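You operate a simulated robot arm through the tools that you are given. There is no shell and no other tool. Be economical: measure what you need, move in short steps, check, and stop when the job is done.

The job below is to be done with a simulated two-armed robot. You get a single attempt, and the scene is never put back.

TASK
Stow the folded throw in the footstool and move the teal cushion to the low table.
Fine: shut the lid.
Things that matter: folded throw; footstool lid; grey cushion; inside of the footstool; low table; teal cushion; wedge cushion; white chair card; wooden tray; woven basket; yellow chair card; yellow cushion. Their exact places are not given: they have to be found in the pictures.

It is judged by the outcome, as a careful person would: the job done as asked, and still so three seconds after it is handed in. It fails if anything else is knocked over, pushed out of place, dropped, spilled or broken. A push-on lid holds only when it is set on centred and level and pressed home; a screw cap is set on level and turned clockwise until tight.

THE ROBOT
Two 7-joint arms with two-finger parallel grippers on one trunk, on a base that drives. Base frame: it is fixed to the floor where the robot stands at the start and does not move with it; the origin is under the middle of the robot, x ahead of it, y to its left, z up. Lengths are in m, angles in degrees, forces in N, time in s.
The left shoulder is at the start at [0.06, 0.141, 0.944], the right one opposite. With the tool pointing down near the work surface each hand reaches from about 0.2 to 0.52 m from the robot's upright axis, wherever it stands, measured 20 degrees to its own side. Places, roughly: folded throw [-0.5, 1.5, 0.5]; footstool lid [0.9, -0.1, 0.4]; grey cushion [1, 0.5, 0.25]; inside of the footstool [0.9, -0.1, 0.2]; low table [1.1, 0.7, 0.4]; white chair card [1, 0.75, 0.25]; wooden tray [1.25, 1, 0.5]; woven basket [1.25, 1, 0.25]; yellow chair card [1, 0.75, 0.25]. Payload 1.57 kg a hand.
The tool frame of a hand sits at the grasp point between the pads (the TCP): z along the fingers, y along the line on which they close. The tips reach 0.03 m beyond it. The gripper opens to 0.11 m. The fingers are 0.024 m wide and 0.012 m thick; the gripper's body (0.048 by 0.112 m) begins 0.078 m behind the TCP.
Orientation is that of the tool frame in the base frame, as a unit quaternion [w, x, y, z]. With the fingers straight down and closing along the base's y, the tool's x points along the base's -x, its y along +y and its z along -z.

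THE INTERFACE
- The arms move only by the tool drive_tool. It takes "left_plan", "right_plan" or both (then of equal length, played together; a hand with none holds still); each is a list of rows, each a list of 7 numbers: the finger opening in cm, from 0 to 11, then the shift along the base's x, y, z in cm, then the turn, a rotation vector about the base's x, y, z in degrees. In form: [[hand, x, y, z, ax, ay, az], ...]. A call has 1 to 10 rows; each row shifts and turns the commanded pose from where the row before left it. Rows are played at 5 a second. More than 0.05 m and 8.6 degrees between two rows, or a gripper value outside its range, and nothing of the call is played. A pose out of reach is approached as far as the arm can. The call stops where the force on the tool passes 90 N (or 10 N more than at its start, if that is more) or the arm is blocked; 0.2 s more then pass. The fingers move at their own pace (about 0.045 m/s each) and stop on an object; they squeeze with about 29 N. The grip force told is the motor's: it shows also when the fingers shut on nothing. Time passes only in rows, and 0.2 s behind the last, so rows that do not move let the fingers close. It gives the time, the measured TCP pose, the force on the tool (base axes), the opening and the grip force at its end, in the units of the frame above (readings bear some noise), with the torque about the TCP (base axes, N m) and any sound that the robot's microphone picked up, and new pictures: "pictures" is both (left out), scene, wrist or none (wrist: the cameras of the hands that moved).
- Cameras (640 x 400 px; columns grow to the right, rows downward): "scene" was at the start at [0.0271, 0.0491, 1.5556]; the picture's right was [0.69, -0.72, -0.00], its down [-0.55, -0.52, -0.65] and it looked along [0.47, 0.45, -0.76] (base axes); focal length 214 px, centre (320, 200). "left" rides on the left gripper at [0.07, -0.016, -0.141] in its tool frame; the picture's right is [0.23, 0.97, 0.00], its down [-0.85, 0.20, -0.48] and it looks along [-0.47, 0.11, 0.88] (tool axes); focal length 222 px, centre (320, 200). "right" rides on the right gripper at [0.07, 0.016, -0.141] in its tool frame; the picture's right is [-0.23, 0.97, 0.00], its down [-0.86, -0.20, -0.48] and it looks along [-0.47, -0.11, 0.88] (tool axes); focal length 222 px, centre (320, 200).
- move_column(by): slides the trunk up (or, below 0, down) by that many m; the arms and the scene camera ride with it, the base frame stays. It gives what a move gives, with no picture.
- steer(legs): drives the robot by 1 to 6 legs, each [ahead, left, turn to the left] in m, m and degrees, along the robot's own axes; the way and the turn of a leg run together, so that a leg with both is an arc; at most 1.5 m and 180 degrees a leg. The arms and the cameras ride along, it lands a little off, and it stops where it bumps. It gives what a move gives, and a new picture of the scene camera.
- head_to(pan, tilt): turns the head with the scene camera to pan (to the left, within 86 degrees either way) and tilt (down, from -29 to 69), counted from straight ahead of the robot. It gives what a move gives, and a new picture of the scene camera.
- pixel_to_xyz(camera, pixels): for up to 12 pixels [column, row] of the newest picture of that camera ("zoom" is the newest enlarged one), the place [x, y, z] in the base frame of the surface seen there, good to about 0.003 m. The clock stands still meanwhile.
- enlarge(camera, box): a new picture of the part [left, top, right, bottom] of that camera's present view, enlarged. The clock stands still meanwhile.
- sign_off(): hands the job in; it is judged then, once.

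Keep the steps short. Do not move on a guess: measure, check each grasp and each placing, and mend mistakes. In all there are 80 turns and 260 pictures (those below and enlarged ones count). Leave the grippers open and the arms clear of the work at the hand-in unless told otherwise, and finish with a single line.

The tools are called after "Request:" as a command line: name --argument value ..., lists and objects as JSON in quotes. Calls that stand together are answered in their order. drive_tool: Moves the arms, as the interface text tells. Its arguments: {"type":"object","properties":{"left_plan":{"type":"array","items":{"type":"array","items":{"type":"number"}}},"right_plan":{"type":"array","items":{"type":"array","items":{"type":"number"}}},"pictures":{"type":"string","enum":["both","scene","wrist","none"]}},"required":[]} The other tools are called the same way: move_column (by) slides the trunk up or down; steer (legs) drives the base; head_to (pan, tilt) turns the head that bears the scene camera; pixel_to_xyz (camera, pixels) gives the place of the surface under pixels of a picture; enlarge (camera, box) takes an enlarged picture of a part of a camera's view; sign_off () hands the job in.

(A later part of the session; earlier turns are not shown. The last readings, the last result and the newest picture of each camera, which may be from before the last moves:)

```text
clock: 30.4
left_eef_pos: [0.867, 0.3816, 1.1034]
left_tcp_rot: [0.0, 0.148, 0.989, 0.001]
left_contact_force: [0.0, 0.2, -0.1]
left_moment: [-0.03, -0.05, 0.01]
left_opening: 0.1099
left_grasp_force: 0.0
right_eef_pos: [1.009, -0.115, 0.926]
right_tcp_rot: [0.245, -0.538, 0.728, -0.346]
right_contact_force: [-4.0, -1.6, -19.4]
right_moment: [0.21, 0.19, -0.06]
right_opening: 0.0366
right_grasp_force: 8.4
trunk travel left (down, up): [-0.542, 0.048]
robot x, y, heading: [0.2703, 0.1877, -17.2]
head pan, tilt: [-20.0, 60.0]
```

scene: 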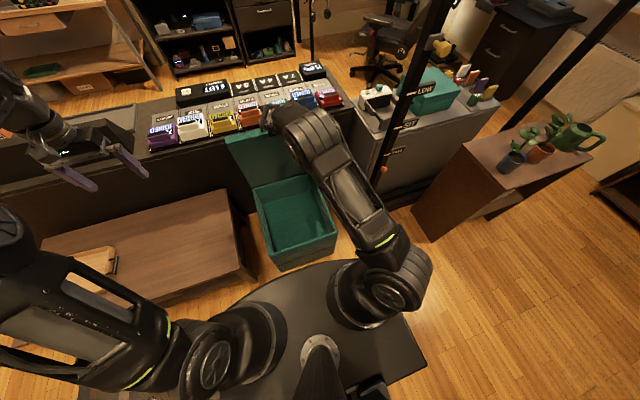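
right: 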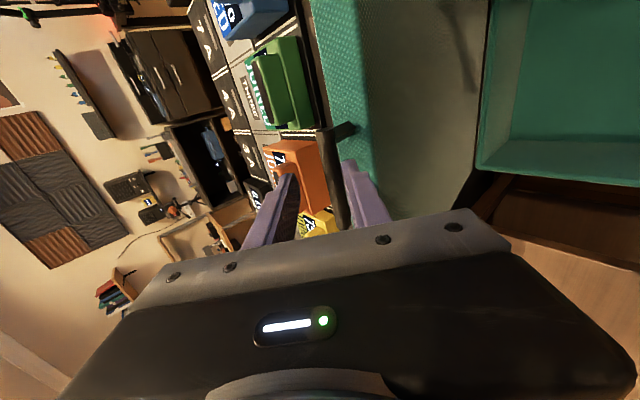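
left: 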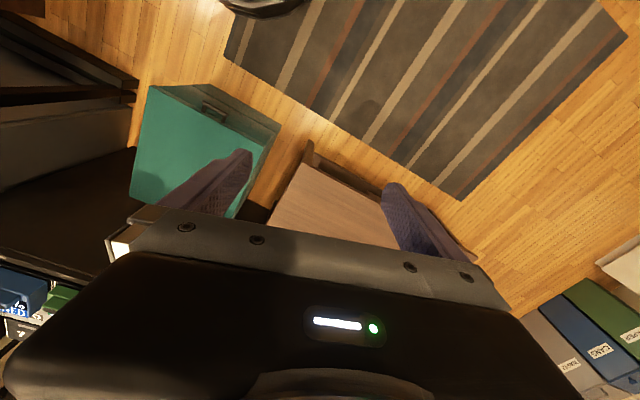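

The bar now rests on the lower finger. I'll centre the hand on the bar with a fixed opening, then withdraw straight along the fingers.

Request:
drive_tool --right_plan '[[3.2, -0.48, 0.15, -0.62, 0, 0, 0], [3.2, 0, 0, 0, 0, 0, 0], [3.2, -0.74, 0.22, 0.63, 0, 0, 0], [3.2, -0.74, 0.22, 0.63, 0, 0, 0], [3.2, -0.74, 0.22, 0.63, 0, 0, 0], [3.2, 0, 0, 0, 0, 0, 0]]' --pictures "wrist"

```text
clock: 31.8
left_eef_pos: [0.8654, 0.3826, 1.1021]
left_tcp_rot: [0.0, 0.147, 0.989, -0.001]
left_contact_force: [0.5, -1.0, 1.0]
left_moment: [-0.01, -0.04, 0.02]
left_opening: 0.1099
left_grasp_force: 0.0
right_eef_pos: [0.9813, -0.1048, 0.9404]
right_tcp_rot: [0.247, -0.538, 0.727, -0.346]
right_contact_force: [0.4, 0.5, 0.8]
right_moment: [0.0, -0.01, 0.01]
right_opening: 0.0318
right_grasp_force: 0.0
trunk travel left (down, up): [-0.542, 0.048]
robot x, y, heading: [0.2719, 0.1907, -17.1]
head pan, tilt: [-20.0, 60.0]
```

right: 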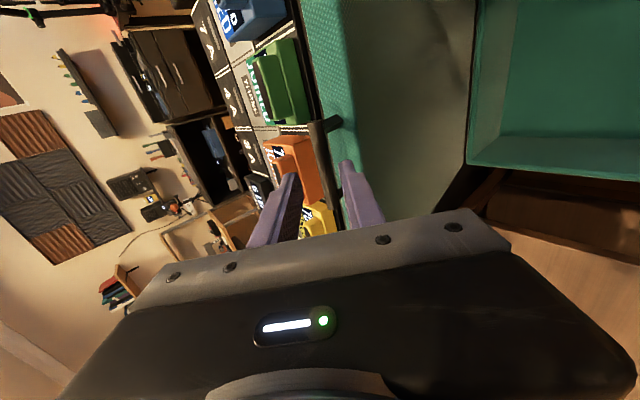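

The hand is free of force and the lid seems to stand. I'll withdraw further and check.

Request:
drive_tool --right_plan '[[3.2, -0.74, 0.22, 0.63, 0, 0, 0], [3.2, -1.5, 0.45, 1.26, 0, 0, 0], [3.2, -2.2, 0.67, 1.9, 0, 0, 0], [3.2, -2.2, 0.67, 1.9, 0, 0, 0], [3.2, -2.2, 0.67, 1.9, 0, 0, 0], [3.2, 0, 0, 0, 0, 0, 0]]' --pictures "both"

```text
clock: 33.2
left_eef_pos: [0.8656, 0.3825, 1.1033]
left_tcp_rot: [-0.001, 0.147, 0.989, -0.002]
left_contact_force: [1.4, 0.0, -0.2]
left_moment: [0.0, 0.04, -0.01]
left_opening: 0.11
left_grasp_force: 0.1
right_eef_pos: [0.8934, -0.0763, 1.0164]
right_tcp_rot: [0.247, -0.539, 0.728, -0.346]
right_contact_force: [-1.0, 0.0, 0.8]
right_moment: [-0.02, 0.02, 0.01]
right_opening: 0.0321
right_grasp_force: 0.1
trunk travel left (down, up): [-0.542, 0.048]
robot x, y, heading: [0.2718, 0.1885, -17.0]
head pan, tilt: [-20.0, 60.0]
```

scene: 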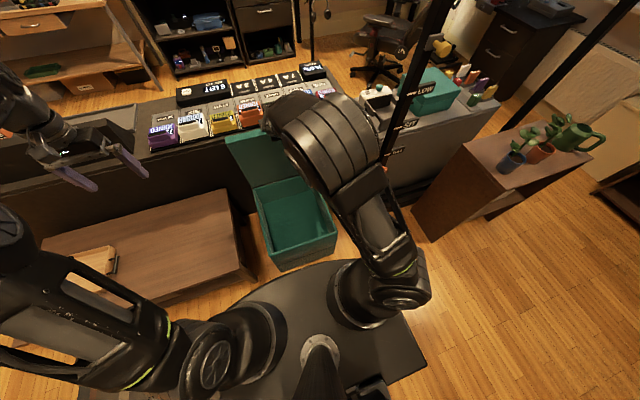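
right: 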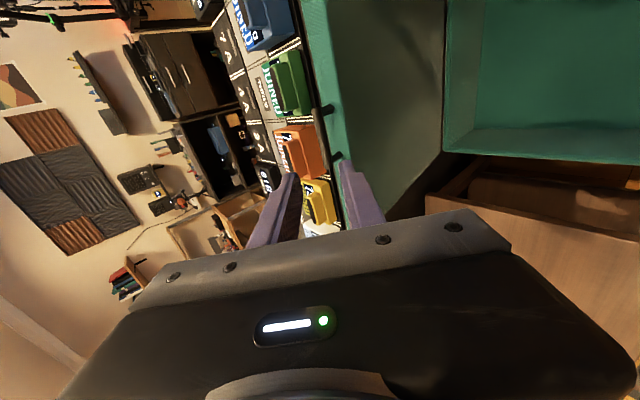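

The lid stands open by itself. I'll measure the stool's interior and rim.

Request:
enlarge --camera "scene" --box '[210, 110, 360, 280]'

Request:
pixel_to_xyz --camera "scene" --pixels '[[275, 250], [337, 233], [256, 190], [300, 178], [290, 220], [300, 205], [268, 243], [328, 228], [262, 192], [245, 160], [232, 140], [265, 220]]'

```text
2.35 times, centred on (285, 195) of scene
```

zoom: 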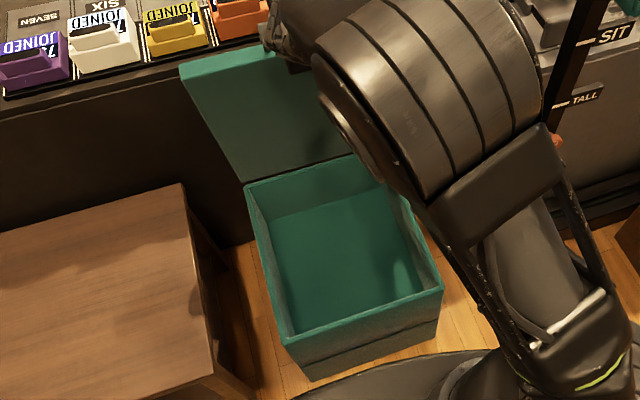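

```text
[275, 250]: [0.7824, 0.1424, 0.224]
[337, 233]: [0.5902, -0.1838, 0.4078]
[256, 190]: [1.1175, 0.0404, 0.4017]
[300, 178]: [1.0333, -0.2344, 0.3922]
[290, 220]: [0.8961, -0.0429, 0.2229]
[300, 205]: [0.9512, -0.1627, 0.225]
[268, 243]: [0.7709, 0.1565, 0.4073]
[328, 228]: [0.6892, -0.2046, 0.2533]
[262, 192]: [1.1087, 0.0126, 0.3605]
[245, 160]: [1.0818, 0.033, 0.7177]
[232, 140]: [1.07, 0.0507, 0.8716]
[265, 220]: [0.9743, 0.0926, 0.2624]
```

The interior floor is at z≈0.224 and the rim at 0.42, so the throw (~0.26×0.25×0.1) fits. At the sofa the right hand will take the throw and the left the cushion. I'll set both hands pointing down, closing fore-aft.

Request:
drive_tool --left_plan '[[11, -0.44, -1.43, 0, 0, 0, -8.5], [11, -0.44, -1.43, 0, 0, 0, -8.5], [11, -0.44, -1.43, 0, 0, 0, -8.5], [11, -0.44, -1.43, 0, 0, 0, -8.5], [11, -0.44, -1.43, 0, 0, 0, -8.5], [11, -0.44, -1.43, 0, 0, 0, -8.5], [11, -0.44, -1.43, 0, 0, 0, -8.5], [11, -0.44, -1.43, 0, 0, 0, -8.5], [11, -0.44, -1.43, 0, 0, 0, -8.5], [11, -0.44, -1.43, 0, 0, 0, -8.5]]' --right_plan '[[5, -1.16, -0.38, 0.8, 2.1, 7.0, 0], [5, -1.16, -0.38, 0.8, 2.1, 7.0, 0], [5, -1.16, -0.38, 0.8, 2.1, 7.0, 0], [5, -1.16, -0.38, 0.8, 2.1, 7.0, 0], [5, -1.16, -0.38, 0.8, 2.1, 7.0, 0], [5, -1.16, -0.38, 0.8, 2.1, 7.0, 0], [5, -1.16, -0.38, 0.8, 2.1, 7.0, 0], [5, -0.5, -0.38, 0, 0, 0, 0], [5, -0.5, -0.38, 0, 0, 0, 0], [5, 0, 0, 0, 0, 0, 0]]' --pictures "none"

```text
clock: 35.4
left_eef_pos: [0.8213, 0.2403, 1.1035]
left_tcp_rot: [0.0, 0.777, 0.63, -0.001]
left_contact_force: [-0.1, 0.0, 0.8]
left_moment: [0.03, 0.01, 0.02]
left_opening: 0.11
left_grasp_force: 0.1
right_eef_pos: [0.8076, -0.111, 1.0688]
right_tcp_rot: [0.009, -0.598, 0.801, -0.024]
right_contact_force: [-0.7, 1.0, -0.1]
right_moment: [-0.02, 0.0, 0.01]
right_opening: 0.0502
right_grasp_force: 0.0
right hand out of reach, approached as far as the arm can: row 7
trunk travel left (down, up): [-0.542, 0.048]
robot x, y, heading: [0.2718, 0.1926, -16.8]
head pan, tilt: [-20.0, 60.0]
```

Now I'll drive back from the stool, sidestep toward the sofa and turn to face it, stopping a little short.

Request:
steer --legs '[[-0.43, 0, 0], [0, 0.85, 0], [0, 0, -90], [0, 0, -87]]'

Request:
head_to --pan 0 --tilt 55

```text
clock: 49.8
left_eef_pos: [-0.4255, 1.0867, 1.1035]
left_tcp_rot: [0.001, -0.632, 0.775, -0.001]
left_contact_force: [0.2, -0.1, -1.0]
left_moment: [-0.01, 0.01, 0.0]
left_opening: 0.11
left_grasp_force: 0.0
right_eef_pos: [-0.4137, 1.436, 1.0697]
right_tcp_rot: [-0.025, 0.799, 0.6, -0.009]
right_contact_force: [-0.2, -0.7, -0.6]
right_moment: [0.01, -0.02, 0.02]
right_opening: 0.05
right_grasp_force: 0.1
trunk travel left (down, up): [-0.542, 0.048]
robot x, y, heading: [0.1246, 1.1356, 163.4]
head pan, tilt: [-20.0, 60.0]
```

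scene: 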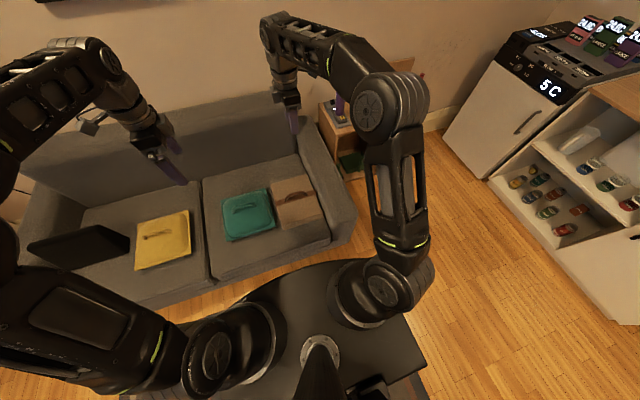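

```text
clock: 50.6
left_eef_pos: [-0.4253, 1.0869, 1.1038]
left_tcp_rot: [0.001, -0.632, 0.775, -0.001]
left_contact_force: [0.3, -0.5, -0.1]
left_moment: [-0.01, -0.01, 0.05]
left_opening: 0.1101
left_grasp_force: 0.0
right_eef_pos: [-0.4141, 1.4366, 1.0687]
right_tcp_rot: [-0.024, 0.8, 0.6, -0.009]
right_contact_force: [-0.9, 0.3, -0.6]
right_moment: [0.0, 0.02, 0.01]
right_opening: 0.0502
right_grasp_force: 0.2
trunk travel left (down, up): [-0.542, 0.048]
robot x, y, heading: [0.124, 1.1376, 163.4]
head pan, tilt: [0.0, 55.0]
```

scene: 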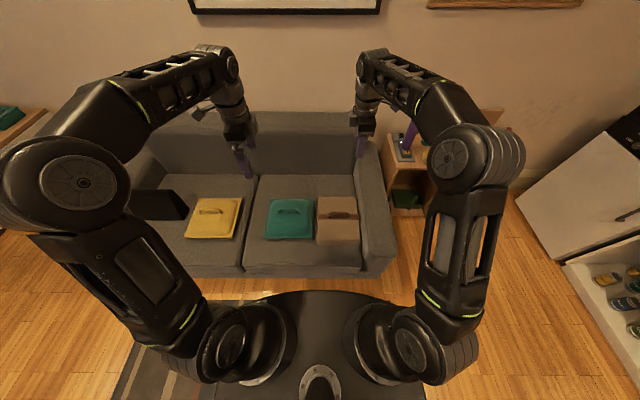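

The sofa is square ahead: the throw is at (338,219) and the teal cushion at (290,217). I'll enlarge and measure.

Request:
enlarge --camera "scene" --box '[240, 180, 400, 280]'

Request:
pixel_to_xyz --camera "scene" --pixels '[[320, 198], [358, 198], [359, 239], [316, 242], [270, 200], [312, 200], [311, 237], [265, 238], [260, 240], [350, 246], [320, 272], [260, 270]]'

```text
4.00 times, centred on (320, 230) of scene
```

zoom: 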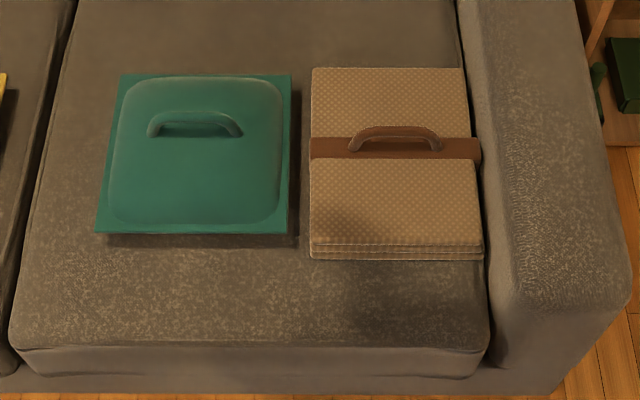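

```text
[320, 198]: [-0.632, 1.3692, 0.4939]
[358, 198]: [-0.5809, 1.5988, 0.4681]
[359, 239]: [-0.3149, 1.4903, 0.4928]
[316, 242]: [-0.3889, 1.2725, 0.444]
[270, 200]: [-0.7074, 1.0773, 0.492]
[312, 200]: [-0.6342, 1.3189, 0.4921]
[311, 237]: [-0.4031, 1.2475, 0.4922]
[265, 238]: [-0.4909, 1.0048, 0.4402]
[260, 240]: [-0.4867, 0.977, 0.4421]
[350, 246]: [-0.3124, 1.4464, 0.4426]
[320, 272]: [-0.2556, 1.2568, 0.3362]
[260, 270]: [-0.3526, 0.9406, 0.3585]
```

Request:
pixel_to_xyz --camera "zoom" --pixels '[[395, 131], [375, 133], [420, 132], [357, 146], [438, 147], [195, 116], [175, 120], [220, 119], [153, 132], [239, 133], [395, 148], [195, 130]]'

```text
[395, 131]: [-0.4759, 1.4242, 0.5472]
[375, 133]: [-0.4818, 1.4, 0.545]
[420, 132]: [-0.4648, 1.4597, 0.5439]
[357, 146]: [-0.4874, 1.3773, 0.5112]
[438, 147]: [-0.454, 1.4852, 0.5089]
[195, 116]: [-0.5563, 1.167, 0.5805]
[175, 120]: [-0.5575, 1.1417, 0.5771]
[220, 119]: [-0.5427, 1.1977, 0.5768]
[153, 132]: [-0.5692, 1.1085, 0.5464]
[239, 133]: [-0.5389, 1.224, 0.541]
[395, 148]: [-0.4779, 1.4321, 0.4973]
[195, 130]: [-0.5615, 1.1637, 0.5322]
```

The handles: throw centre (-0.472, 1.430), top z 0.548; cushion centre (-0.552, 1.168), top z 0.581. I'll drive 7 cm nearer and lower the trunk 0.25 m.

Request:
steer --legs '[[0.07, 0.025, 0]]'

Request:
move_column --by -0.25

```text
clock: 51.6
left_eef_pos: [-0.4999, 1.0813, 1.1024]
left_tcp_rot: [0.002, -0.632, 0.775, 0.0]
left_contact_force: [-0.9, 0.3, -0.3]
left_moment: [0.0, -0.04, -0.03]
left_opening: 0.1101
left_grasp_force: 0.0
right_eef_pos: [-0.4899, 1.4319, 1.0672]
right_tcp_rot: [-0.024, 0.799, 0.601, -0.007]
right_contact_force: [-0.8, -0.1, 0.9]
right_moment: [-0.05, -0.02, -0.02]
right_opening: 0.0499
right_grasp_force: 0.2
trunk travel left (down, up): [-0.542, 0.048]
robot x, y, heading: [0.0474, 1.1309, 163.9]
head pan, tilt: [0.0, 55.0]
```

scene: 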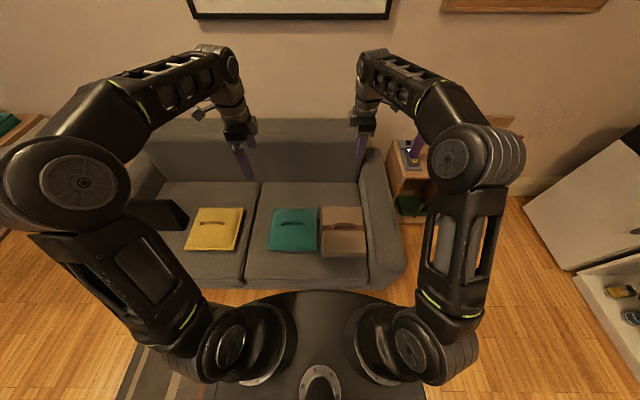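

```text
clock: 54.2
left_eef_pos: [-0.4988, 1.0808, 0.8529]
left_tcp_rot: [0.0, -0.633, 0.774, -0.001]
left_contact_force: [-0.2, 0.4, 0.7]
left_moment: [-0.04, 0.04, -0.02]
left_opening: 0.11
left_grasp_force: 0.2
right_eef_pos: [-0.4878, 1.4331, 0.8193]
right_tcp_rot: [-0.025, 0.798, 0.602, -0.008]
right_contact_force: [0.3, 0.1, -0.1]
right_moment: [0.01, -0.01, 0.02]
right_opening: 0.0502
right_grasp_force: 0.1
trunk travel left (down, up): [-0.292, 0.298]
robot x, y, heading: [0.0497, 1.1382, 163.6]
head pan, tilt: [0.0, 55.0]
```

Both hands move to about 8 cm above their handles.

Request:
drive_tool --left_plan '[[8, -1, 1.7, -3.8, 0, 0, -5], [8, -1, 1.7, -3.8, 0, 0, 0], [8, -1.1, 1.7, -3.8, 0, 0, 0], [8, -1.1, 1.8, -3.8, 0, 0, 0], [8, -1.1, 1.8, -4, 0, 0, 0], [8, 0, 0, 0, 0, 0, 0]]' --right_plan '[[8, 0.3, 0, -4, 0, 0, 0], [8, 0.3, 0, -4, 0, 0, 0], [8, 0.3, 0, -4, 0, 0, 0], [8, 0.3, -0.1, -4, 0, 0, 0], [8, 0.4, -0.2, -3.9, 0, 0, 0], [8, 0, 0, 0, 0, 0, 0]]' --pictures "both"

```text
clock: 55.6
left_eef_pos: [-0.553, 1.1713, 0.6611]
left_tcp_rot: [0.0, -0.598, 0.801, -0.001]
left_contact_force: [0.1, -0.8, -0.7]
left_moment: [-0.01, -0.03, 0.01]
left_opening: 0.0798
left_grasp_force: 0.0
right_eef_pos: [-0.4726, 1.4302, 0.6195]
right_tcp_rot: [-0.024, 0.799, 0.601, -0.008]
right_contact_force: [-0.1, 0.2, -0.1]
right_moment: [0.01, -0.01, 0.01]
right_opening: 0.0798
right_grasp_force: 0.1
trunk travel left (down, up): [-0.292, 0.298]
robot x, y, heading: [0.0512, 1.1349, 163.6]
head pan, tilt: [0.0, 55.0]
```

scene: 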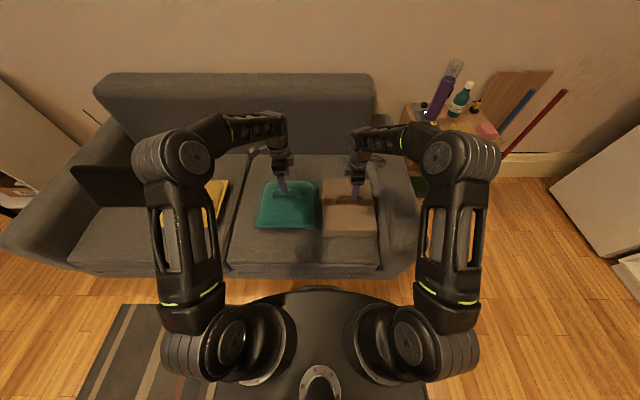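
right: 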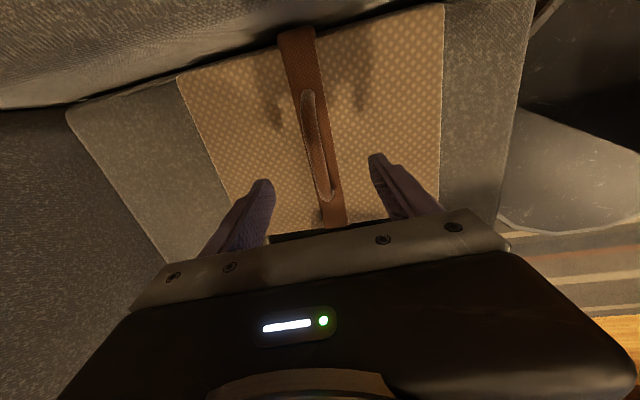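
left: 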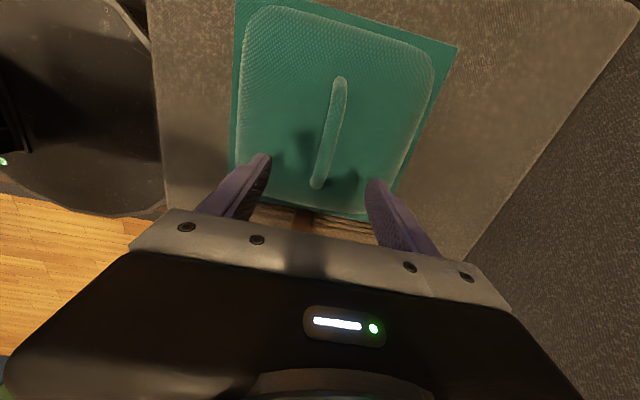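

Both are aligned over the handles. I'll lower both and close.

Request:
drive_tool --left_plan '[[8, 0, -0.2, -3, 0, 0, 0], [8, 0, 0, -3, 0, 0, 0], [8, 0, 0, -2, 0, 0, 0], [8, 0, 0, -1, 0, 0, 0], [0, 0, 0, 0, 0, 0, 0], [0, 0, 0, 0, 0, 0, 0], [0, 0, 0, 0, 0, 0, 0], [0, 0, 0, 0, 0, 0, 0], [0, 0, 0, 0, 0, 0, 0]]' --right_plan '[[8, 0, 0, -3, 0, 0, 0], [8, 0, 0, -3, 0, 0, 0], [8, 0, 0, -1.5, 0, 0, 0], [8, 0, 0, -0.8, 0, 0, 0], [0, 0, 0, 0, 0, 0, 0], [0, 0, 0, 0, 0, 0, 0], [0, 0, 0, 0, 0, 0, 0], [0, 0, 0, 0, 0, 0, 0], [0, 0, 0, 0, 0, 0, 0]]' --pictures "wrist"

```text
clock: 57.6
left_eef_pos: [-0.5531, 1.1678, 0.5727]
left_tcp_rot: [0.0, -0.599, 0.801, 0.001]
left_contact_force: [-2.9, 0.0, 4.7]
left_moment: [-0.01, 0.06, -0.02]
left_opening: 0.0155
left_grasp_force: 23.9
right_eef_pos: [-0.4721, 1.4286, 0.5366]
right_tcp_rot: [-0.025, 0.799, 0.6, -0.008]
right_contact_force: [-4.5, 0.9, 2.2]
right_moment: [-0.05, -0.03, -0.39]
right_opening: 0.0159
right_grasp_force: 24.6
trunk travel left (down, up): [-0.292, 0.298]
robot x, y, heading: [0.0552, 1.1336, 163.6]
head pan, tilt: [0.0, 55.0]
```

right: 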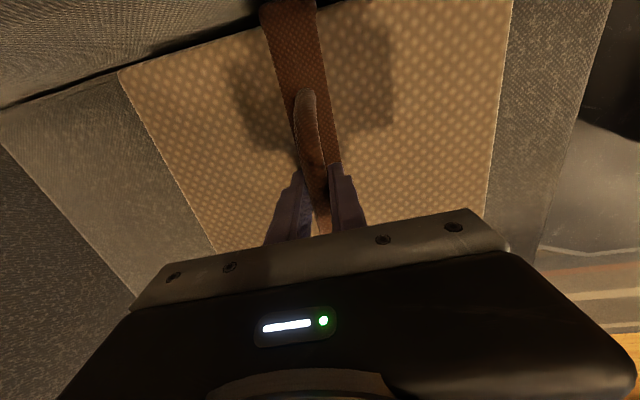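
left: 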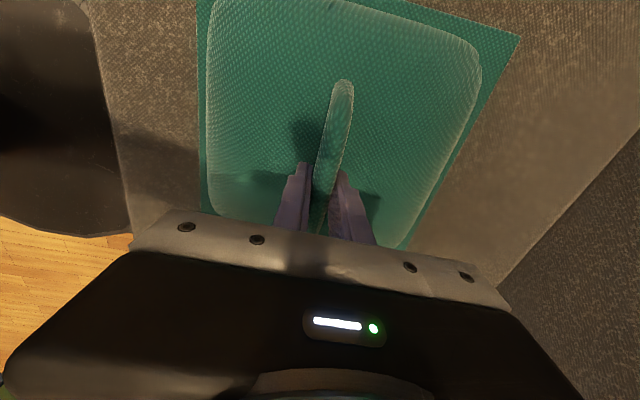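

Both handles are held (1.55 and 1.59 cm). I'll lift both 10 cm straight up.

Request:
drive_tool --left_plan '[[0, 0, 0, 1, 0, 0, 0], [0, 0, 0, 2, 0, 0, 0], [0, 0, 0, 2.5, 0, 0, 0], [0, 0, 0, 2.5, 0, 0, 0], [0, 0, 0, 2, 0, 0, 0], [0, 0, 0, 0, 0, 0, 0]]' --right_plan '[[0, 0, 0, 1, 0, 0, 0], [0, 0, 0, 2, 0, 0, 0], [0, 0, 0, 2.5, 0, 0, 0], [0, 0, 0, 2.5, 0, 0, 0], [0, 0, 0, 2, 0, 0, 0], [0, 0, 0, 0, 0, 0, 0]]' --pictures "both"

```text
clock: 59.0
left_eef_pos: [-0.5529, 1.1671, 0.6707]
left_tcp_rot: [0.001, -0.598, 0.802, -0.001]
left_contact_force: [0.6, -0.2, -3.0]
left_moment: [0.03, -0.02, -0.04]
left_opening: 0.0154
left_grasp_force: 28.8
right_eef_pos: [-0.4719, 1.4278, 0.637]
right_tcp_rot: [-0.024, 0.799, 0.601, -0.008]
right_contact_force: [0.2, -1.1, -4.5]
right_moment: [-0.03, -0.02, 0.01]
right_opening: 0.0156
right_grasp_force: 29.2
trunk travel left (down, up): [-0.292, 0.298]
robot x, y, heading: [0.0501, 1.1351, 163.4]
head pan, tilt: [0.0, 55.0]
```

scene: 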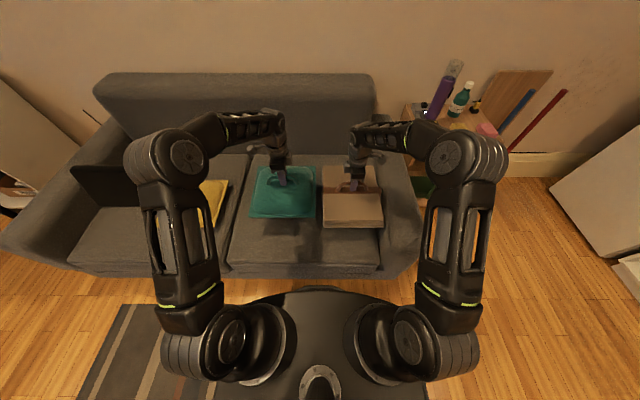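
right: 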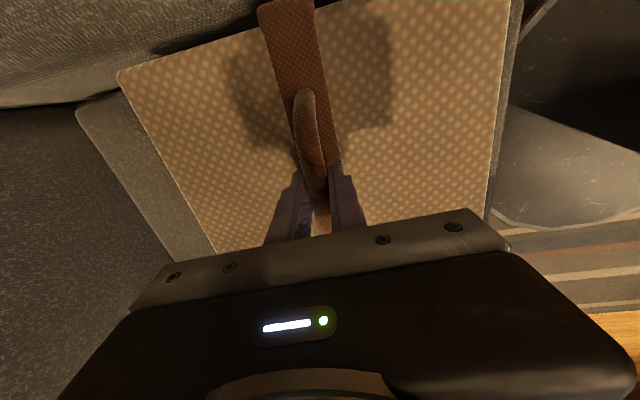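
left: 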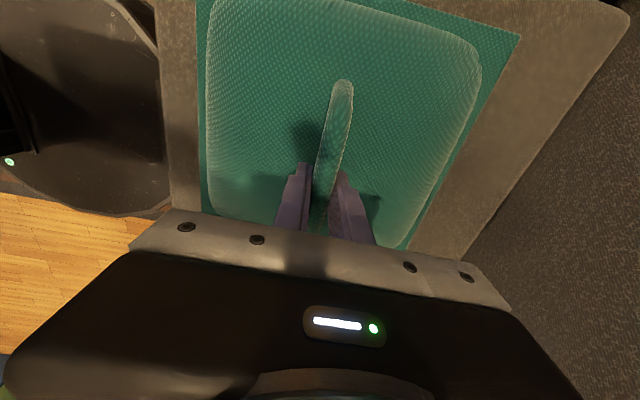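

Both are held and hang level. I'll raise the trunk, back off from the sofa and turn around to face the table.

Request:
move_column --by 0.25

Request:
steer --legs '[[-0.2, 0, 0], [0, 0, 90], [0, 0, 90]]'

```text
clock: 61.6
left_eef_pos: [-0.5531, 1.1669, 0.92]
left_tcp_rot: [0.001, -0.598, 0.801, 0.0]
left_contact_force: [0.1, 0.0, -2.8]
left_moment: [0.02, -0.02, 0.01]
left_opening: 0.0154
left_grasp_force: 28.5
right_eef_pos: [-0.4722, 1.4281, 0.8855]
right_tcp_rot: [-0.025, 0.798, 0.601, -0.009]
right_contact_force: [-0.2, 0.8, -5.0]
right_moment: [0.02, 0.02, 0.0]
right_opening: 0.0157
right_grasp_force: 29.2
trunk travel left (down, up): [-0.542, 0.048]
robot x, y, heading: [0.0517, 1.1359, 163.3]
head pan, tilt: [0.0, 55.0]
```

```text
clock: 70.7
left_eef_pos: [0.8426, 1.0231, 0.9202]
left_tcp_rot: [-0.001, 0.813, 0.582, 0.0]
left_contact_force: [0.3, -0.2, -3.6]
left_moment: [0.0, 0.01, 0.01]
left_opening: 0.015
left_grasp_force: 29.2
right_eef_pos: [0.7531, 0.7647, 0.8859]
right_tcp_rot: [0.008, -0.584, 0.811, -0.024]
right_contact_force: [0.0, -0.1, -4.9]
right_moment: [-0.03, 0.01, -0.01]
right_opening: 0.0156
right_grasp_force: 28.9
trunk travel left (down, up): [-0.542, 0.048]
robot x, y, heading: [0.243, 1.0778, -18.5]
head pan, tilt: [0.0, 55.0]
```

scene: 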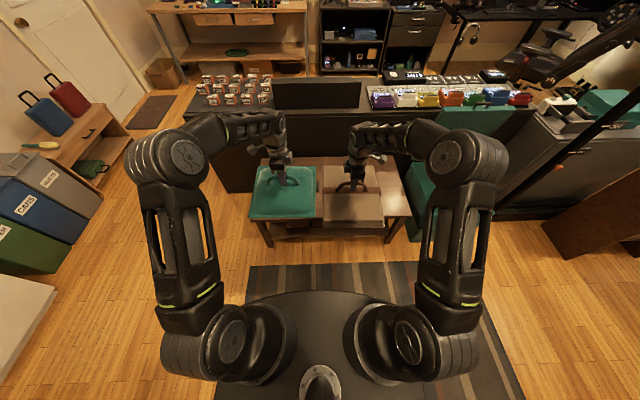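

The table is ahead under the held items. I'll measure its top edges.

Request:
enlarge --camera "scene" --box '[240, 140, 460, 270]'

Request:
pixel_to_xyz --camera "scene" --pixels '[[268, 223], [300, 223], [385, 222], [405, 213], [395, 175], [320, 160], [390, 230], [400, 195]]'

```text
2.91 times, centred on (350, 205) of scene
```

zoom: 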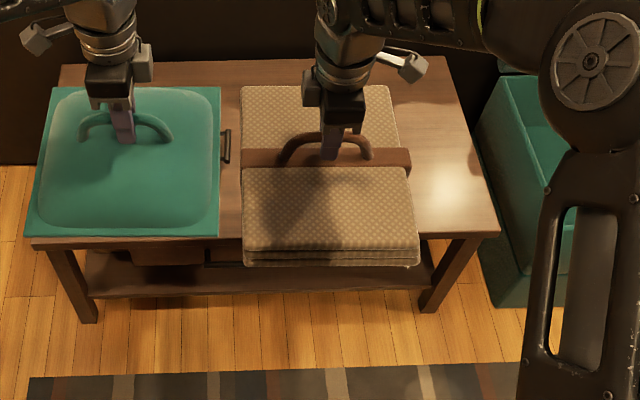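

```text
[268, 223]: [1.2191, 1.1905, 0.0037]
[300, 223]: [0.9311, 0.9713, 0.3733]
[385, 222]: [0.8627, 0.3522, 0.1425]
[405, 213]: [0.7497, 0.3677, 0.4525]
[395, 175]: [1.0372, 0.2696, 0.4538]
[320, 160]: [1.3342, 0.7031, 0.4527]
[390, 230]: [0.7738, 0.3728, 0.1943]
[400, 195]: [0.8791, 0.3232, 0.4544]
```

Request:
pixel_to_xyz --camera "zoom" --pixels '[[494, 230], [443, 60], [230, 145], [420, 220], [400, 66], [300, 72], [236, 200], [232, 100], [66, 68], [30, 240], [480, 215], [460, 225]]'

```text
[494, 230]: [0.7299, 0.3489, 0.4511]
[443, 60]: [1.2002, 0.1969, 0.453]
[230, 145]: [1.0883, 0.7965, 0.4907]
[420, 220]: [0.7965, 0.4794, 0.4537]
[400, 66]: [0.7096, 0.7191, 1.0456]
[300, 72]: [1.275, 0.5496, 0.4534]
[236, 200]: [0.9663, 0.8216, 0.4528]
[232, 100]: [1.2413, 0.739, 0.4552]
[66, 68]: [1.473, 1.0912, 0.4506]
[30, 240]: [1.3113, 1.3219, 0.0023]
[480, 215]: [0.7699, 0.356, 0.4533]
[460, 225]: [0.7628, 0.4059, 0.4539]
```

Table: right edge from (0.73,0.35) to (1.20,0.20), and the tray handle is 0.536 m from it, so the right half is free. I'll aim the cushion at (1.043, 0.521): sidestep right, then forward.

Request:
steer --legs '[[0, -0.41, 0], [0.34, 0, 0]]'

```text
clock: 75.1
left_eef_pos: [1.0402, 0.528, 0.9202]
left_tcp_rot: [-0.001, 0.813, 0.582, -0.001]
left_contact_force: [0.4, -0.6, -3.6]
left_moment: [0.01, -0.02, -0.02]
left_opening: 0.0152
left_grasp_force: 29.2
right_eef_pos: [0.9509, 0.2702, 0.8849]
right_tcp_rot: [0.008, -0.584, 0.811, -0.024]
right_contact_force: [0.5, 0.2, -4.0]
right_moment: [0.03, 0.0, 0.01]
right_opening: 0.0154
right_grasp_force: 28.0
trunk travel left (down, up): [-0.542, 0.048]
robot x, y, heading: [0.4394, 0.5864, -18.6]
head pan, tilt: [0.0, 55.0]
```

scene: 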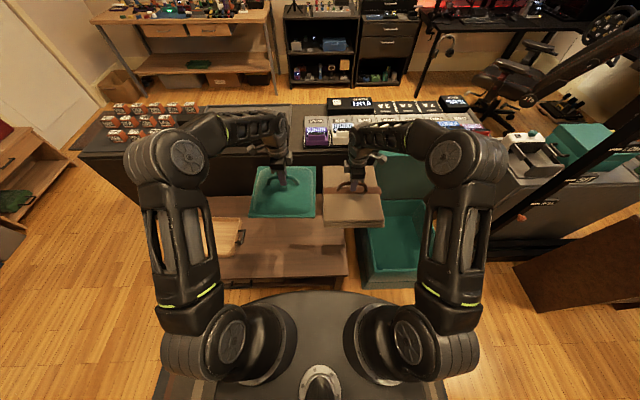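

The cushion is over the free right half. I'll lower the trunk by 0.2 m; the throw's bottom stays above 0.58.

Request:
move_column --by -0.2

Request:
drive_tool --left_plan '[[0, 0, -0.5, -3, 0, 0, 0], [0, 0, 0, -3, 0, 0, 0], [0, 0, 0, -3, 0, 0, 0], [0, 0, 0, -2, 0, 0, 0], [0, 0, 0, -1, 0, 0, 0], [0, 0, 0, 0, 0, 0, 0]]' --pictures "scene"

```text
clock: 77.3
left_eef_pos: [1.039, 0.5277, 0.7219]
left_tcp_rot: [-0.001, 0.813, 0.583, 0.0]
left_contact_force: [-0.1, 0.0, -3.3]
left_moment: [-0.03, 0.01, -0.01]
left_opening: 0.0153
left_grasp_force: 28.8
right_eef_pos: [0.9489, 0.2698, 0.6871]
right_tcp_rot: [0.008, -0.584, 0.811, -0.025]
right_contact_force: [0.1, 0.0, -5.0]
right_moment: [-0.02, 0.02, -0.01]
right_opening: 0.0154
right_grasp_force: 28.8
trunk travel left (down, up): [-0.342, 0.248]
robot x, y, heading: [0.4365, 0.5835, -18.8]
head pan, tilt: [0.0, 55.0]
```

```text
clock: 78.7
left_eef_pos: [1.04, 0.5241, 0.6013]
left_tcp_rot: [-0.001, 0.813, 0.582, -0.001]
left_contact_force: [-0.4, -0.8, -2.4]
left_moment: [0.02, 0.0, 0.0]
left_opening: 0.0154
left_grasp_force: 28.9
right_eef_pos: [0.9488, 0.2701, 0.6861]
right_tcp_rot: [0.008, -0.584, 0.812, -0.024]
right_contact_force: [-0.6, 0.7, -5.6]
right_moment: [0.03, -0.01, -0.02]
right_opening: 0.0156
right_grasp_force: 28.4
trunk travel left (down, up): [-0.342, 0.248]
robot x, y, heading: [0.4385, 0.5842, -19.0]
head pan, tilt: [0.0, 55.0]
```

scene: 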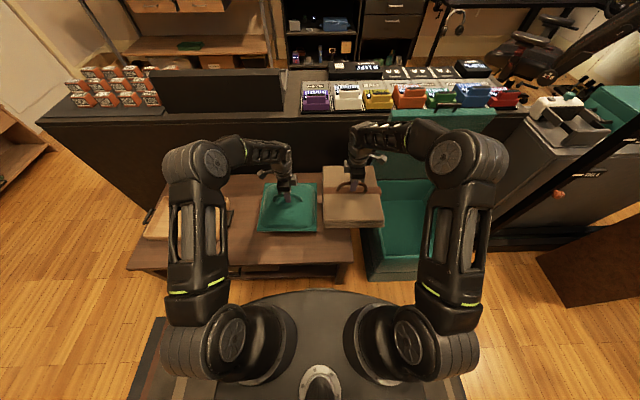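

Now I'll lower the last ~2 cm gently until the load comes off.

Request:
drive_tool --left_plan '[[0, 0, 0, -0.8, 0, 0, 0], [0, 0, 0, -0.5, 0, 0, 0], [0, 0, 0, -0.4, 0, 0, 0], [0, 0, 0, 0, 0, 0, 0]]' --pictures "wrist"

```text
clock: 79.7
left_eef_pos: [1.0401, 0.5231, 0.5844]
left_tcp_rot: [-0.001, 0.813, 0.582, 0.0]
left_contact_force: [-0.4, -0.2, -2.8]
left_moment: [-0.01, 0.0, 0.0]
left_opening: 0.0154
left_grasp_force: 29.2
right_eef_pos: [0.95, 0.2705, 0.6863]
right_tcp_rot: [0.008, -0.585, 0.811, -0.025]
right_contact_force: [0.0, -0.1, -5.3]
right_moment: [-0.01, 0.03, 0.01]
right_opening: 0.0155
right_grasp_force: 28.7
trunk travel left (down, up): [-0.342, 0.248]
robot x, y, heading: [0.4387, 0.5822, -19.1]
head pan, tilt: [0.0, 55.0]
```

left: 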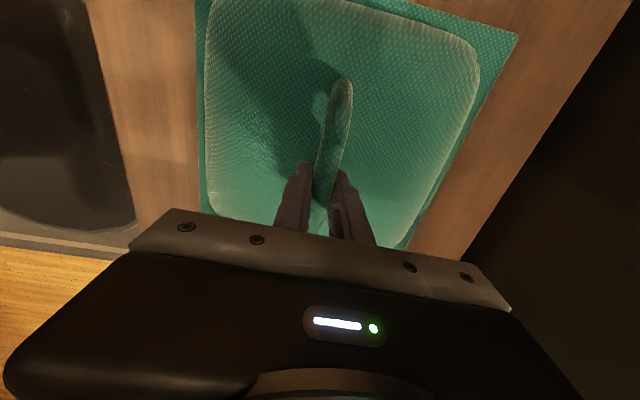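

Request:
drive_tool --left_plan '[[0, 0, 0, -0.3, 0, 0, 0], [0, 0, 0, -0.3, 0, 0, 0], [0, 0, 0, 0, 0, 0, 0]]' --pictures "none"

```text
clock: 80.5
left_eef_pos: [1.0413, 0.5217, 0.5821]
left_tcp_rot: [0.003, 0.813, 0.582, 0.002]
left_contact_force: [10.3, -1.5, 24.1]
left_moment: [0.42, -0.21, -0.13]
left_opening: 0.0157
left_grasp_force: 28.9
right_eef_pos: [0.9485, 0.2698, 0.6863]
right_tcp_rot: [0.008, -0.584, 0.811, -0.026]
right_contact_force: [0.0, 0.2, -4.8]
right_moment: [-0.03, -0.02, -0.02]
right_opening: 0.0153
right_grasp_force: 28.6
trunk travel left (down, up): [-0.342, 0.248]
robot x, y, heading: [0.4359, 0.5829, -18.9]
head pan, tilt: [0.0, 55.0]
```

It's on the table (24 N up). I'll open to 4 cm, then rise clear and check.

Request:
drive_tool --left_plan '[[0, 0, 0, 0.3, 0, 0, 0], [6, 0, 0, 0, 0, 0, 0], [6, 0, 0, 0, 0, 0, 0], [6, 0, 0, 0, 0, 0, 0], [6, 0, 0, 2, 0, 0, 0], [6, 0, 0, 3, 0, 0, 0], [6, 0, 0, 4, 0, 0, 0], [6, 0, 0, 4, 0, 0, 0], [6, 0, 0, 4, 0, 0, 0]]' --pictures "both"

```text
clock: 82.5
left_eef_pos: [1.039, 0.5217, 0.7508]
left_tcp_rot: [0.0, 0.814, 0.581, 0.0]
left_contact_force: [-0.1, -0.7, -0.2]
left_moment: [0.0, 0.02, -0.01]
left_opening: 0.06
left_grasp_force: 0.0
right_eef_pos: [0.9498, 0.2699, 0.687]
right_tcp_rot: [0.008, -0.585, 0.811, -0.024]
right_contact_force: [-1.4, 0.1, -5.1]
right_moment: [0.0, 0.0, 0.0]
right_opening: 0.0155
right_grasp_force: 29.1
trunk travel left (down, up): [-0.342, 0.248]
robot x, y, heading: [0.4373, 0.5848, -18.8]
head pan, tilt: [0.0, 55.0]
```

scene: 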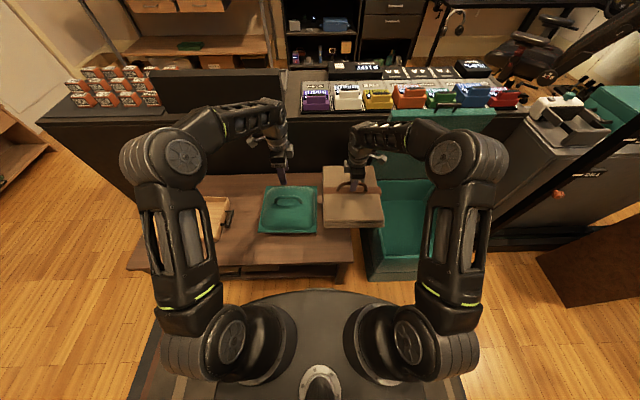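
left: 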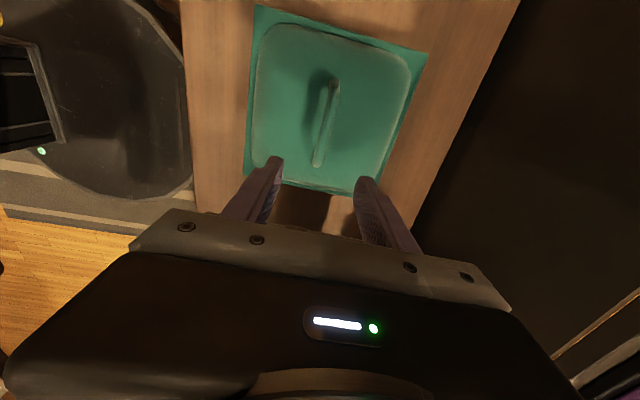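

The teal cushion sits well on the table. Next I'll sidestep right, with a little back, so the throw comes over the stool.

Request:
steer --legs '[[-0.03, 0, 0], [0, -0.36, 0], [0, 0, 1.8]]'

Request:
enlarge --camera "scene" --box '[270, 100, 430, 280]'

```text
clock: 85.6
left_eef_pos: [0.8949, 0.2066, 0.7497]
left_tcp_rot: [-0.001, 0.804, 0.595, 0.0]
left_contact_force: [-0.1, 0.2, -0.6]
left_moment: [0.02, 0.02, -0.03]
left_opening: 0.06
left_grasp_force: 0.0
right_eef_pos: [0.8118, -0.0477, 0.6865]
right_tcp_rot: [0.008, -0.597, 0.802, -0.024]
right_contact_force: [0.0, -0.1, -5.2]
right_moment: [0.01, 0.03, 0.01]
right_opening: 0.0155
right_grasp_force: 29.2
trunk travel left (down, up): [-0.342, 0.248]
robot x, y, heading: [0.2902, 0.25, -16.8]
head pan, tilt: [0.0, 55.0]
```

scene: 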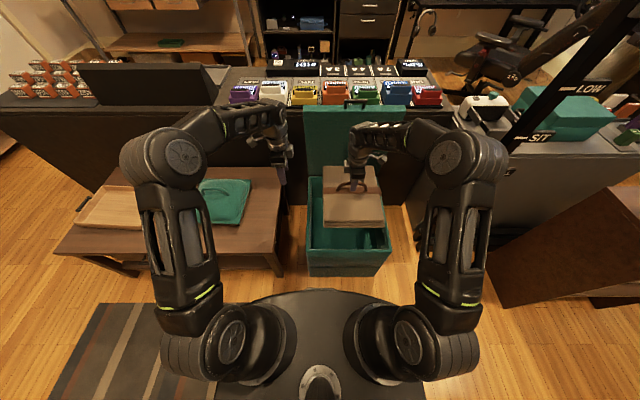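

```text
2.22 times, centred on (350, 190) of scene
```

zoom: 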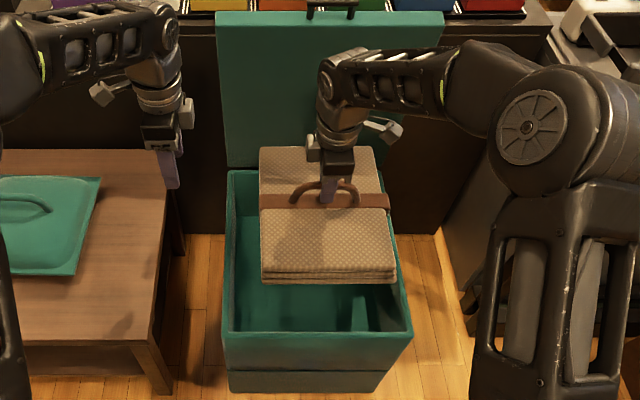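

Request:
pixel_to_xyz --camera "zoom" --pixels '[[226, 336], [410, 334], [229, 175], [238, 174], [240, 330], [393, 328], [262, 272], [392, 272], [262, 152], [376, 150], [230, 120], [222, 25]]'

```text
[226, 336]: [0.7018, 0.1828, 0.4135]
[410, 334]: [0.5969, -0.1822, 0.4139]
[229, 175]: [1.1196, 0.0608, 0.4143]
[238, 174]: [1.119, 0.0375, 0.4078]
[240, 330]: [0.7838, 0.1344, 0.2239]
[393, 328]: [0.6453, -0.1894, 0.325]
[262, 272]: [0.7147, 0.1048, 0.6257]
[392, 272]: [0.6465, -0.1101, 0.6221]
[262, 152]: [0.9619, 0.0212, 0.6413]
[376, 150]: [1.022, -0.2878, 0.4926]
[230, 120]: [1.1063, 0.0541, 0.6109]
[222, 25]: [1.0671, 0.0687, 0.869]
```

The box centre is (0.8585, -0.0605) and the throw centre (0.804, -0.0445). I'll shift the throw 3.6 cm forward and lower it by arm, raising the left hand meanwhile.

Request:
drive_tool --left_plan '[[6, 0, 0, 3, 0, 0, 0], [6, 0, 0, 3, 0, 0, 0], [6, 0, 0, 3, 0, 0, 0], [6, 0, 0, 3, 0, 0, 0], [6, 0, 0, 3, 0, 0, 0], [6, 0, 0, 3, 0, 0, 0], [6, 0, 0, 3, 0, 0, 0], [6, 0, 0, 3, 0, 0, 0]]' --right_plan '[[0, 0.9, -0.25, 0, 0, 0, 0], [0, 0.9, -0.25, -1, 0, 0, 0], [0, 0.9, -0.25, -2, 0, 0, 0], [0, 0.8, -0.25, -2, 0, 0, 0], [0, 0, 0, -3, 0, 0, 0], [0, 0, 0, -3, 0, 0, 0], [0, 0, 0, -3, 0, 0, 0], [0, 0, 0, 0, 0, 0, 0]]' --pictures "scene"

```text
clock: 87.4
left_eef_pos: [0.8949, 0.2048, 0.8712]
left_tcp_rot: [0.0, 0.804, 0.594, 0.0]
left_contact_force: [-0.2, -0.3, 0.2]
left_moment: [-0.01, -0.02, 0.0]
left_opening: 0.0601
left_grasp_force: 0.0
left hand out of reach, approached as far as the arm can: row 5, 6, 7, 8
right_eef_pos: [0.849, -0.0582, 0.5469]
right_tcp_rot: [0.008, -0.597, 0.802, -0.025]
right_contact_force: [0.8, -0.5, -5.1]
right_moment: [-0.01, 0.0, 0.0]
right_opening: 0.0155
right_grasp_force: 28.5
trunk travel left (down, up): [-0.342, 0.248]
robot x, y, heading: [0.2893, 0.2497, -17.1]
head pan, tilt: [0.0, 55.0]
```

scene: 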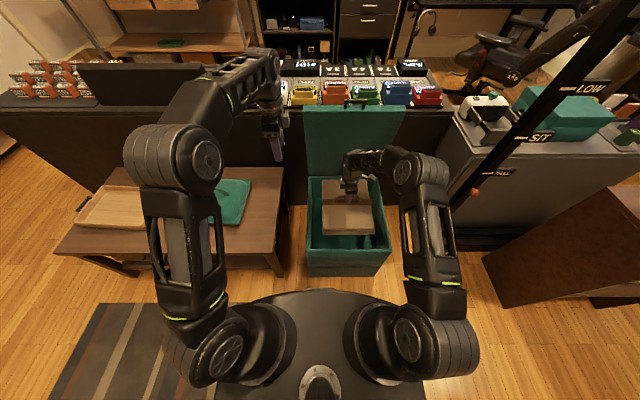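

Request:
enlarge --camera "scene" --box '[290, 150, 410, 280]'

```text
3.08 times, centred on (350, 215) of scene
```

zoom: 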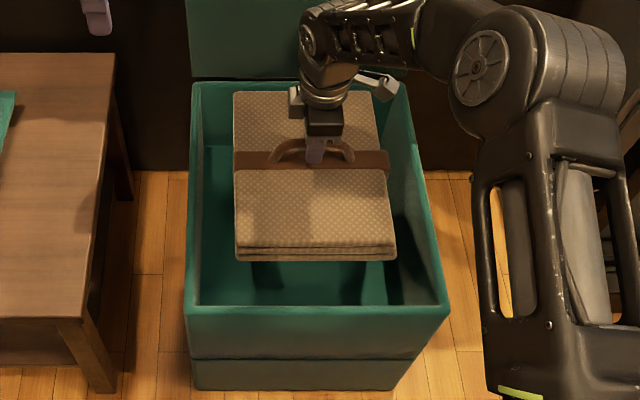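

The throw hangs well inside the opening with margin all round. I'll lower the trunk by 0.17 m.

Request:
move_column --by -0.17

Request:
drive_tool --right_plan '[[0, 0, 0, -2, 0, 0, 0], [0, 0, 0, -1, 0, 0, 0], [0, 0, 0, -0.8, 0, 0, 0], [0, 0, 0, 0, 0, 0, 0]]' --pictures "scene"

```text
clock: 89.3
left_eef_pos: [0.8957, 0.2038, 0.7016]
left_tcp_rot: [0.0, 0.805, 0.594, -0.001]
left_contact_force: [0.5, 0.6, -0.4]
left_moment: [0.03, 0.03, -0.01]
left_opening: 0.0599
left_grasp_force: 0.0
right_eef_pos: [0.8496, -0.056, 0.3761]
right_tcp_rot: [0.008, -0.598, 0.801, -0.025]
right_contact_force: [0.4, 0.3, -4.4]
right_moment: [0.04, -0.04, -0.01]
right_opening: 0.0155
right_grasp_force: 29.1
trunk travel left (down, up): [-0.172, 0.418]
robot x, y, heading: [0.2917, 0.2499, -17.1]
head pan, tilt: [0.0, 55.0]
```

```text
clock: 90.3
left_eef_pos: [0.8933, 0.205, 0.702]
left_tcp_rot: [-0.001, 0.803, 0.595, -0.001]
left_contact_force: [-0.2, -0.2, -0.3]
left_moment: [-0.01, -0.02, -0.02]
left_opening: 0.0598
left_grasp_force: 0.1
right_eef_pos: [0.8489, -0.0578, 0.3379]
right_tcp_rot: [0.008, -0.597, 0.801, -0.024]
right_contact_force: [-0.3, 1.6, -4.9]
right_moment: [0.04, 0.03, 0.02]
right_opening: 0.0153
right_grasp_force: 28.9
trunk travel left (down, up): [-0.172, 0.418]
robot x, y, heading: [0.2925, 0.2472, -17.1]
head pan, tilt: [0.0, 55.0]
```

scene: 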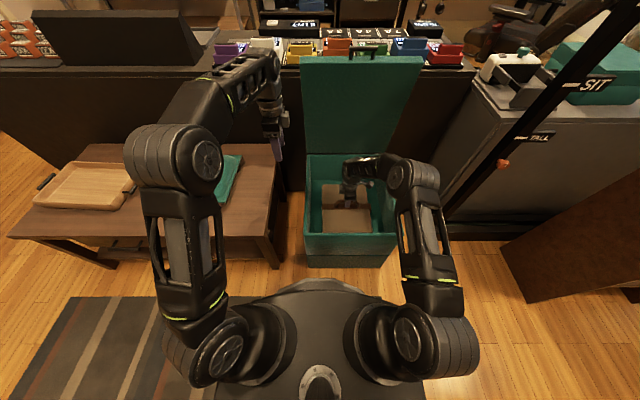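

I'll lower the last ~2 cm until contact.

Request:
drive_tool --right_plan '[[0, 0, 0, -0.8, 0, 0, 0], [0, 0, 0, -0.6, 0, 0, 0], [0, 0, 0, -0.4, 0, 0, 0], [0, 0, 0, -0.3, 0, 0, 0], [0, 0, 0, 0, 0, 0, 0]]' --pictures "wrist"

```text
clock: 91.5
left_eef_pos: [0.8963, 0.2044, 0.7025]
left_tcp_rot: [-0.001, 0.804, 0.594, 0.0]
left_contact_force: [-0.9, 0.5, 0.6]
left_moment: [-0.03, 0.04, 0.01]
left_opening: 0.06
left_grasp_force: 0.1
right_eef_pos: [0.8489, -0.0581, 0.3168]
right_tcp_rot: [0.008, -0.597, 0.802, -0.025]
right_contact_force: [0.1, 0.2, -2.3]
right_moment: [0.26, -0.02, -0.01]
right_opening: 0.0158
right_grasp_force: 28.6
trunk travel left (down, up): [-0.172, 0.418]
robot x, y, heading: [0.2898, 0.25, -17.2]
head pan, tilt: [0.0, 55.0]
```

right: 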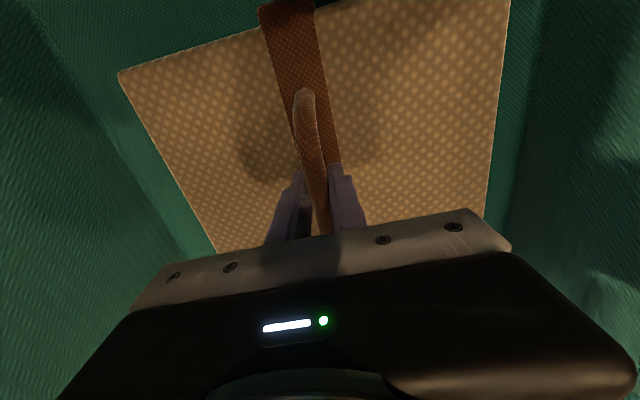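

It has touched down. I'll release to 6 cm and rise out.

Request:
drive_tool --right_plan '[[0, 0, 0, -0.2, 0, 0, 0], [5, 0, 0, 0, 0, 0, 0], [5, 0, 0, 0, 0, 0, 0], [5, 0, 0, 0, 0, 0, 0], [5, 0, 0, 2, 0, 0, 0], [5, 0, 0, 3, 0, 0, 0], [5, 0, 0, 4, 0, 0, 0], [5, 0, 0, 4, 0, 0, 0], [5, 0, 0, 4, 0, 0, 0], [5, 0, 0, 4, 0, 0, 0]]' --pictures "both"

```text
clock: 93.8
left_eef_pos: [0.8946, 0.2059, 0.7016]
left_tcp_rot: [-0.001, 0.804, 0.595, -0.001]
left_contact_force: [-0.2, 0.7, -0.2]
left_moment: [0.03, 0.04, -0.03]
left_opening: 0.06
left_grasp_force: 0.1
right_eef_pos: [0.8494, -0.0573, 0.529]
right_tcp_rot: [0.008, -0.597, 0.802, -0.024]
right_contact_force: [0.2, -0.1, 0.0]
right_moment: [-0.02, 0.04, 0.04]
right_opening: 0.0499
right_grasp_force: 0.2
trunk travel left (down, up): [-0.172, 0.418]
robot x, y, heading: [0.2894, 0.2495, -16.8]
head pan, tilt: [0.0, 55.0]
```

scene: 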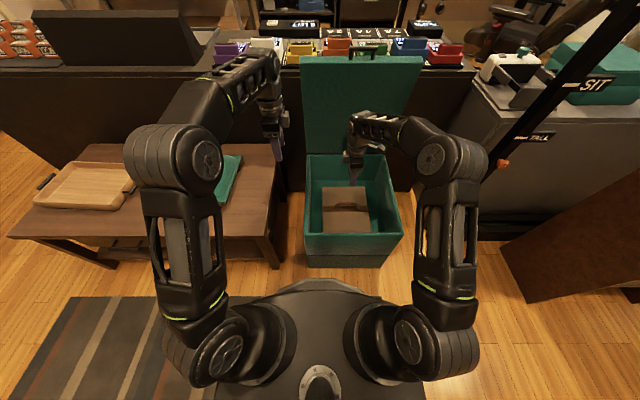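
right: 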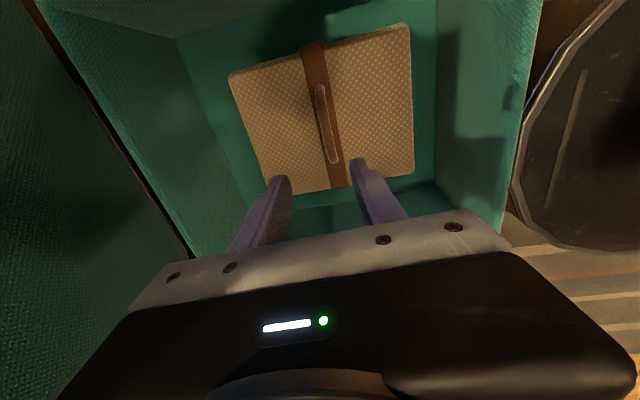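

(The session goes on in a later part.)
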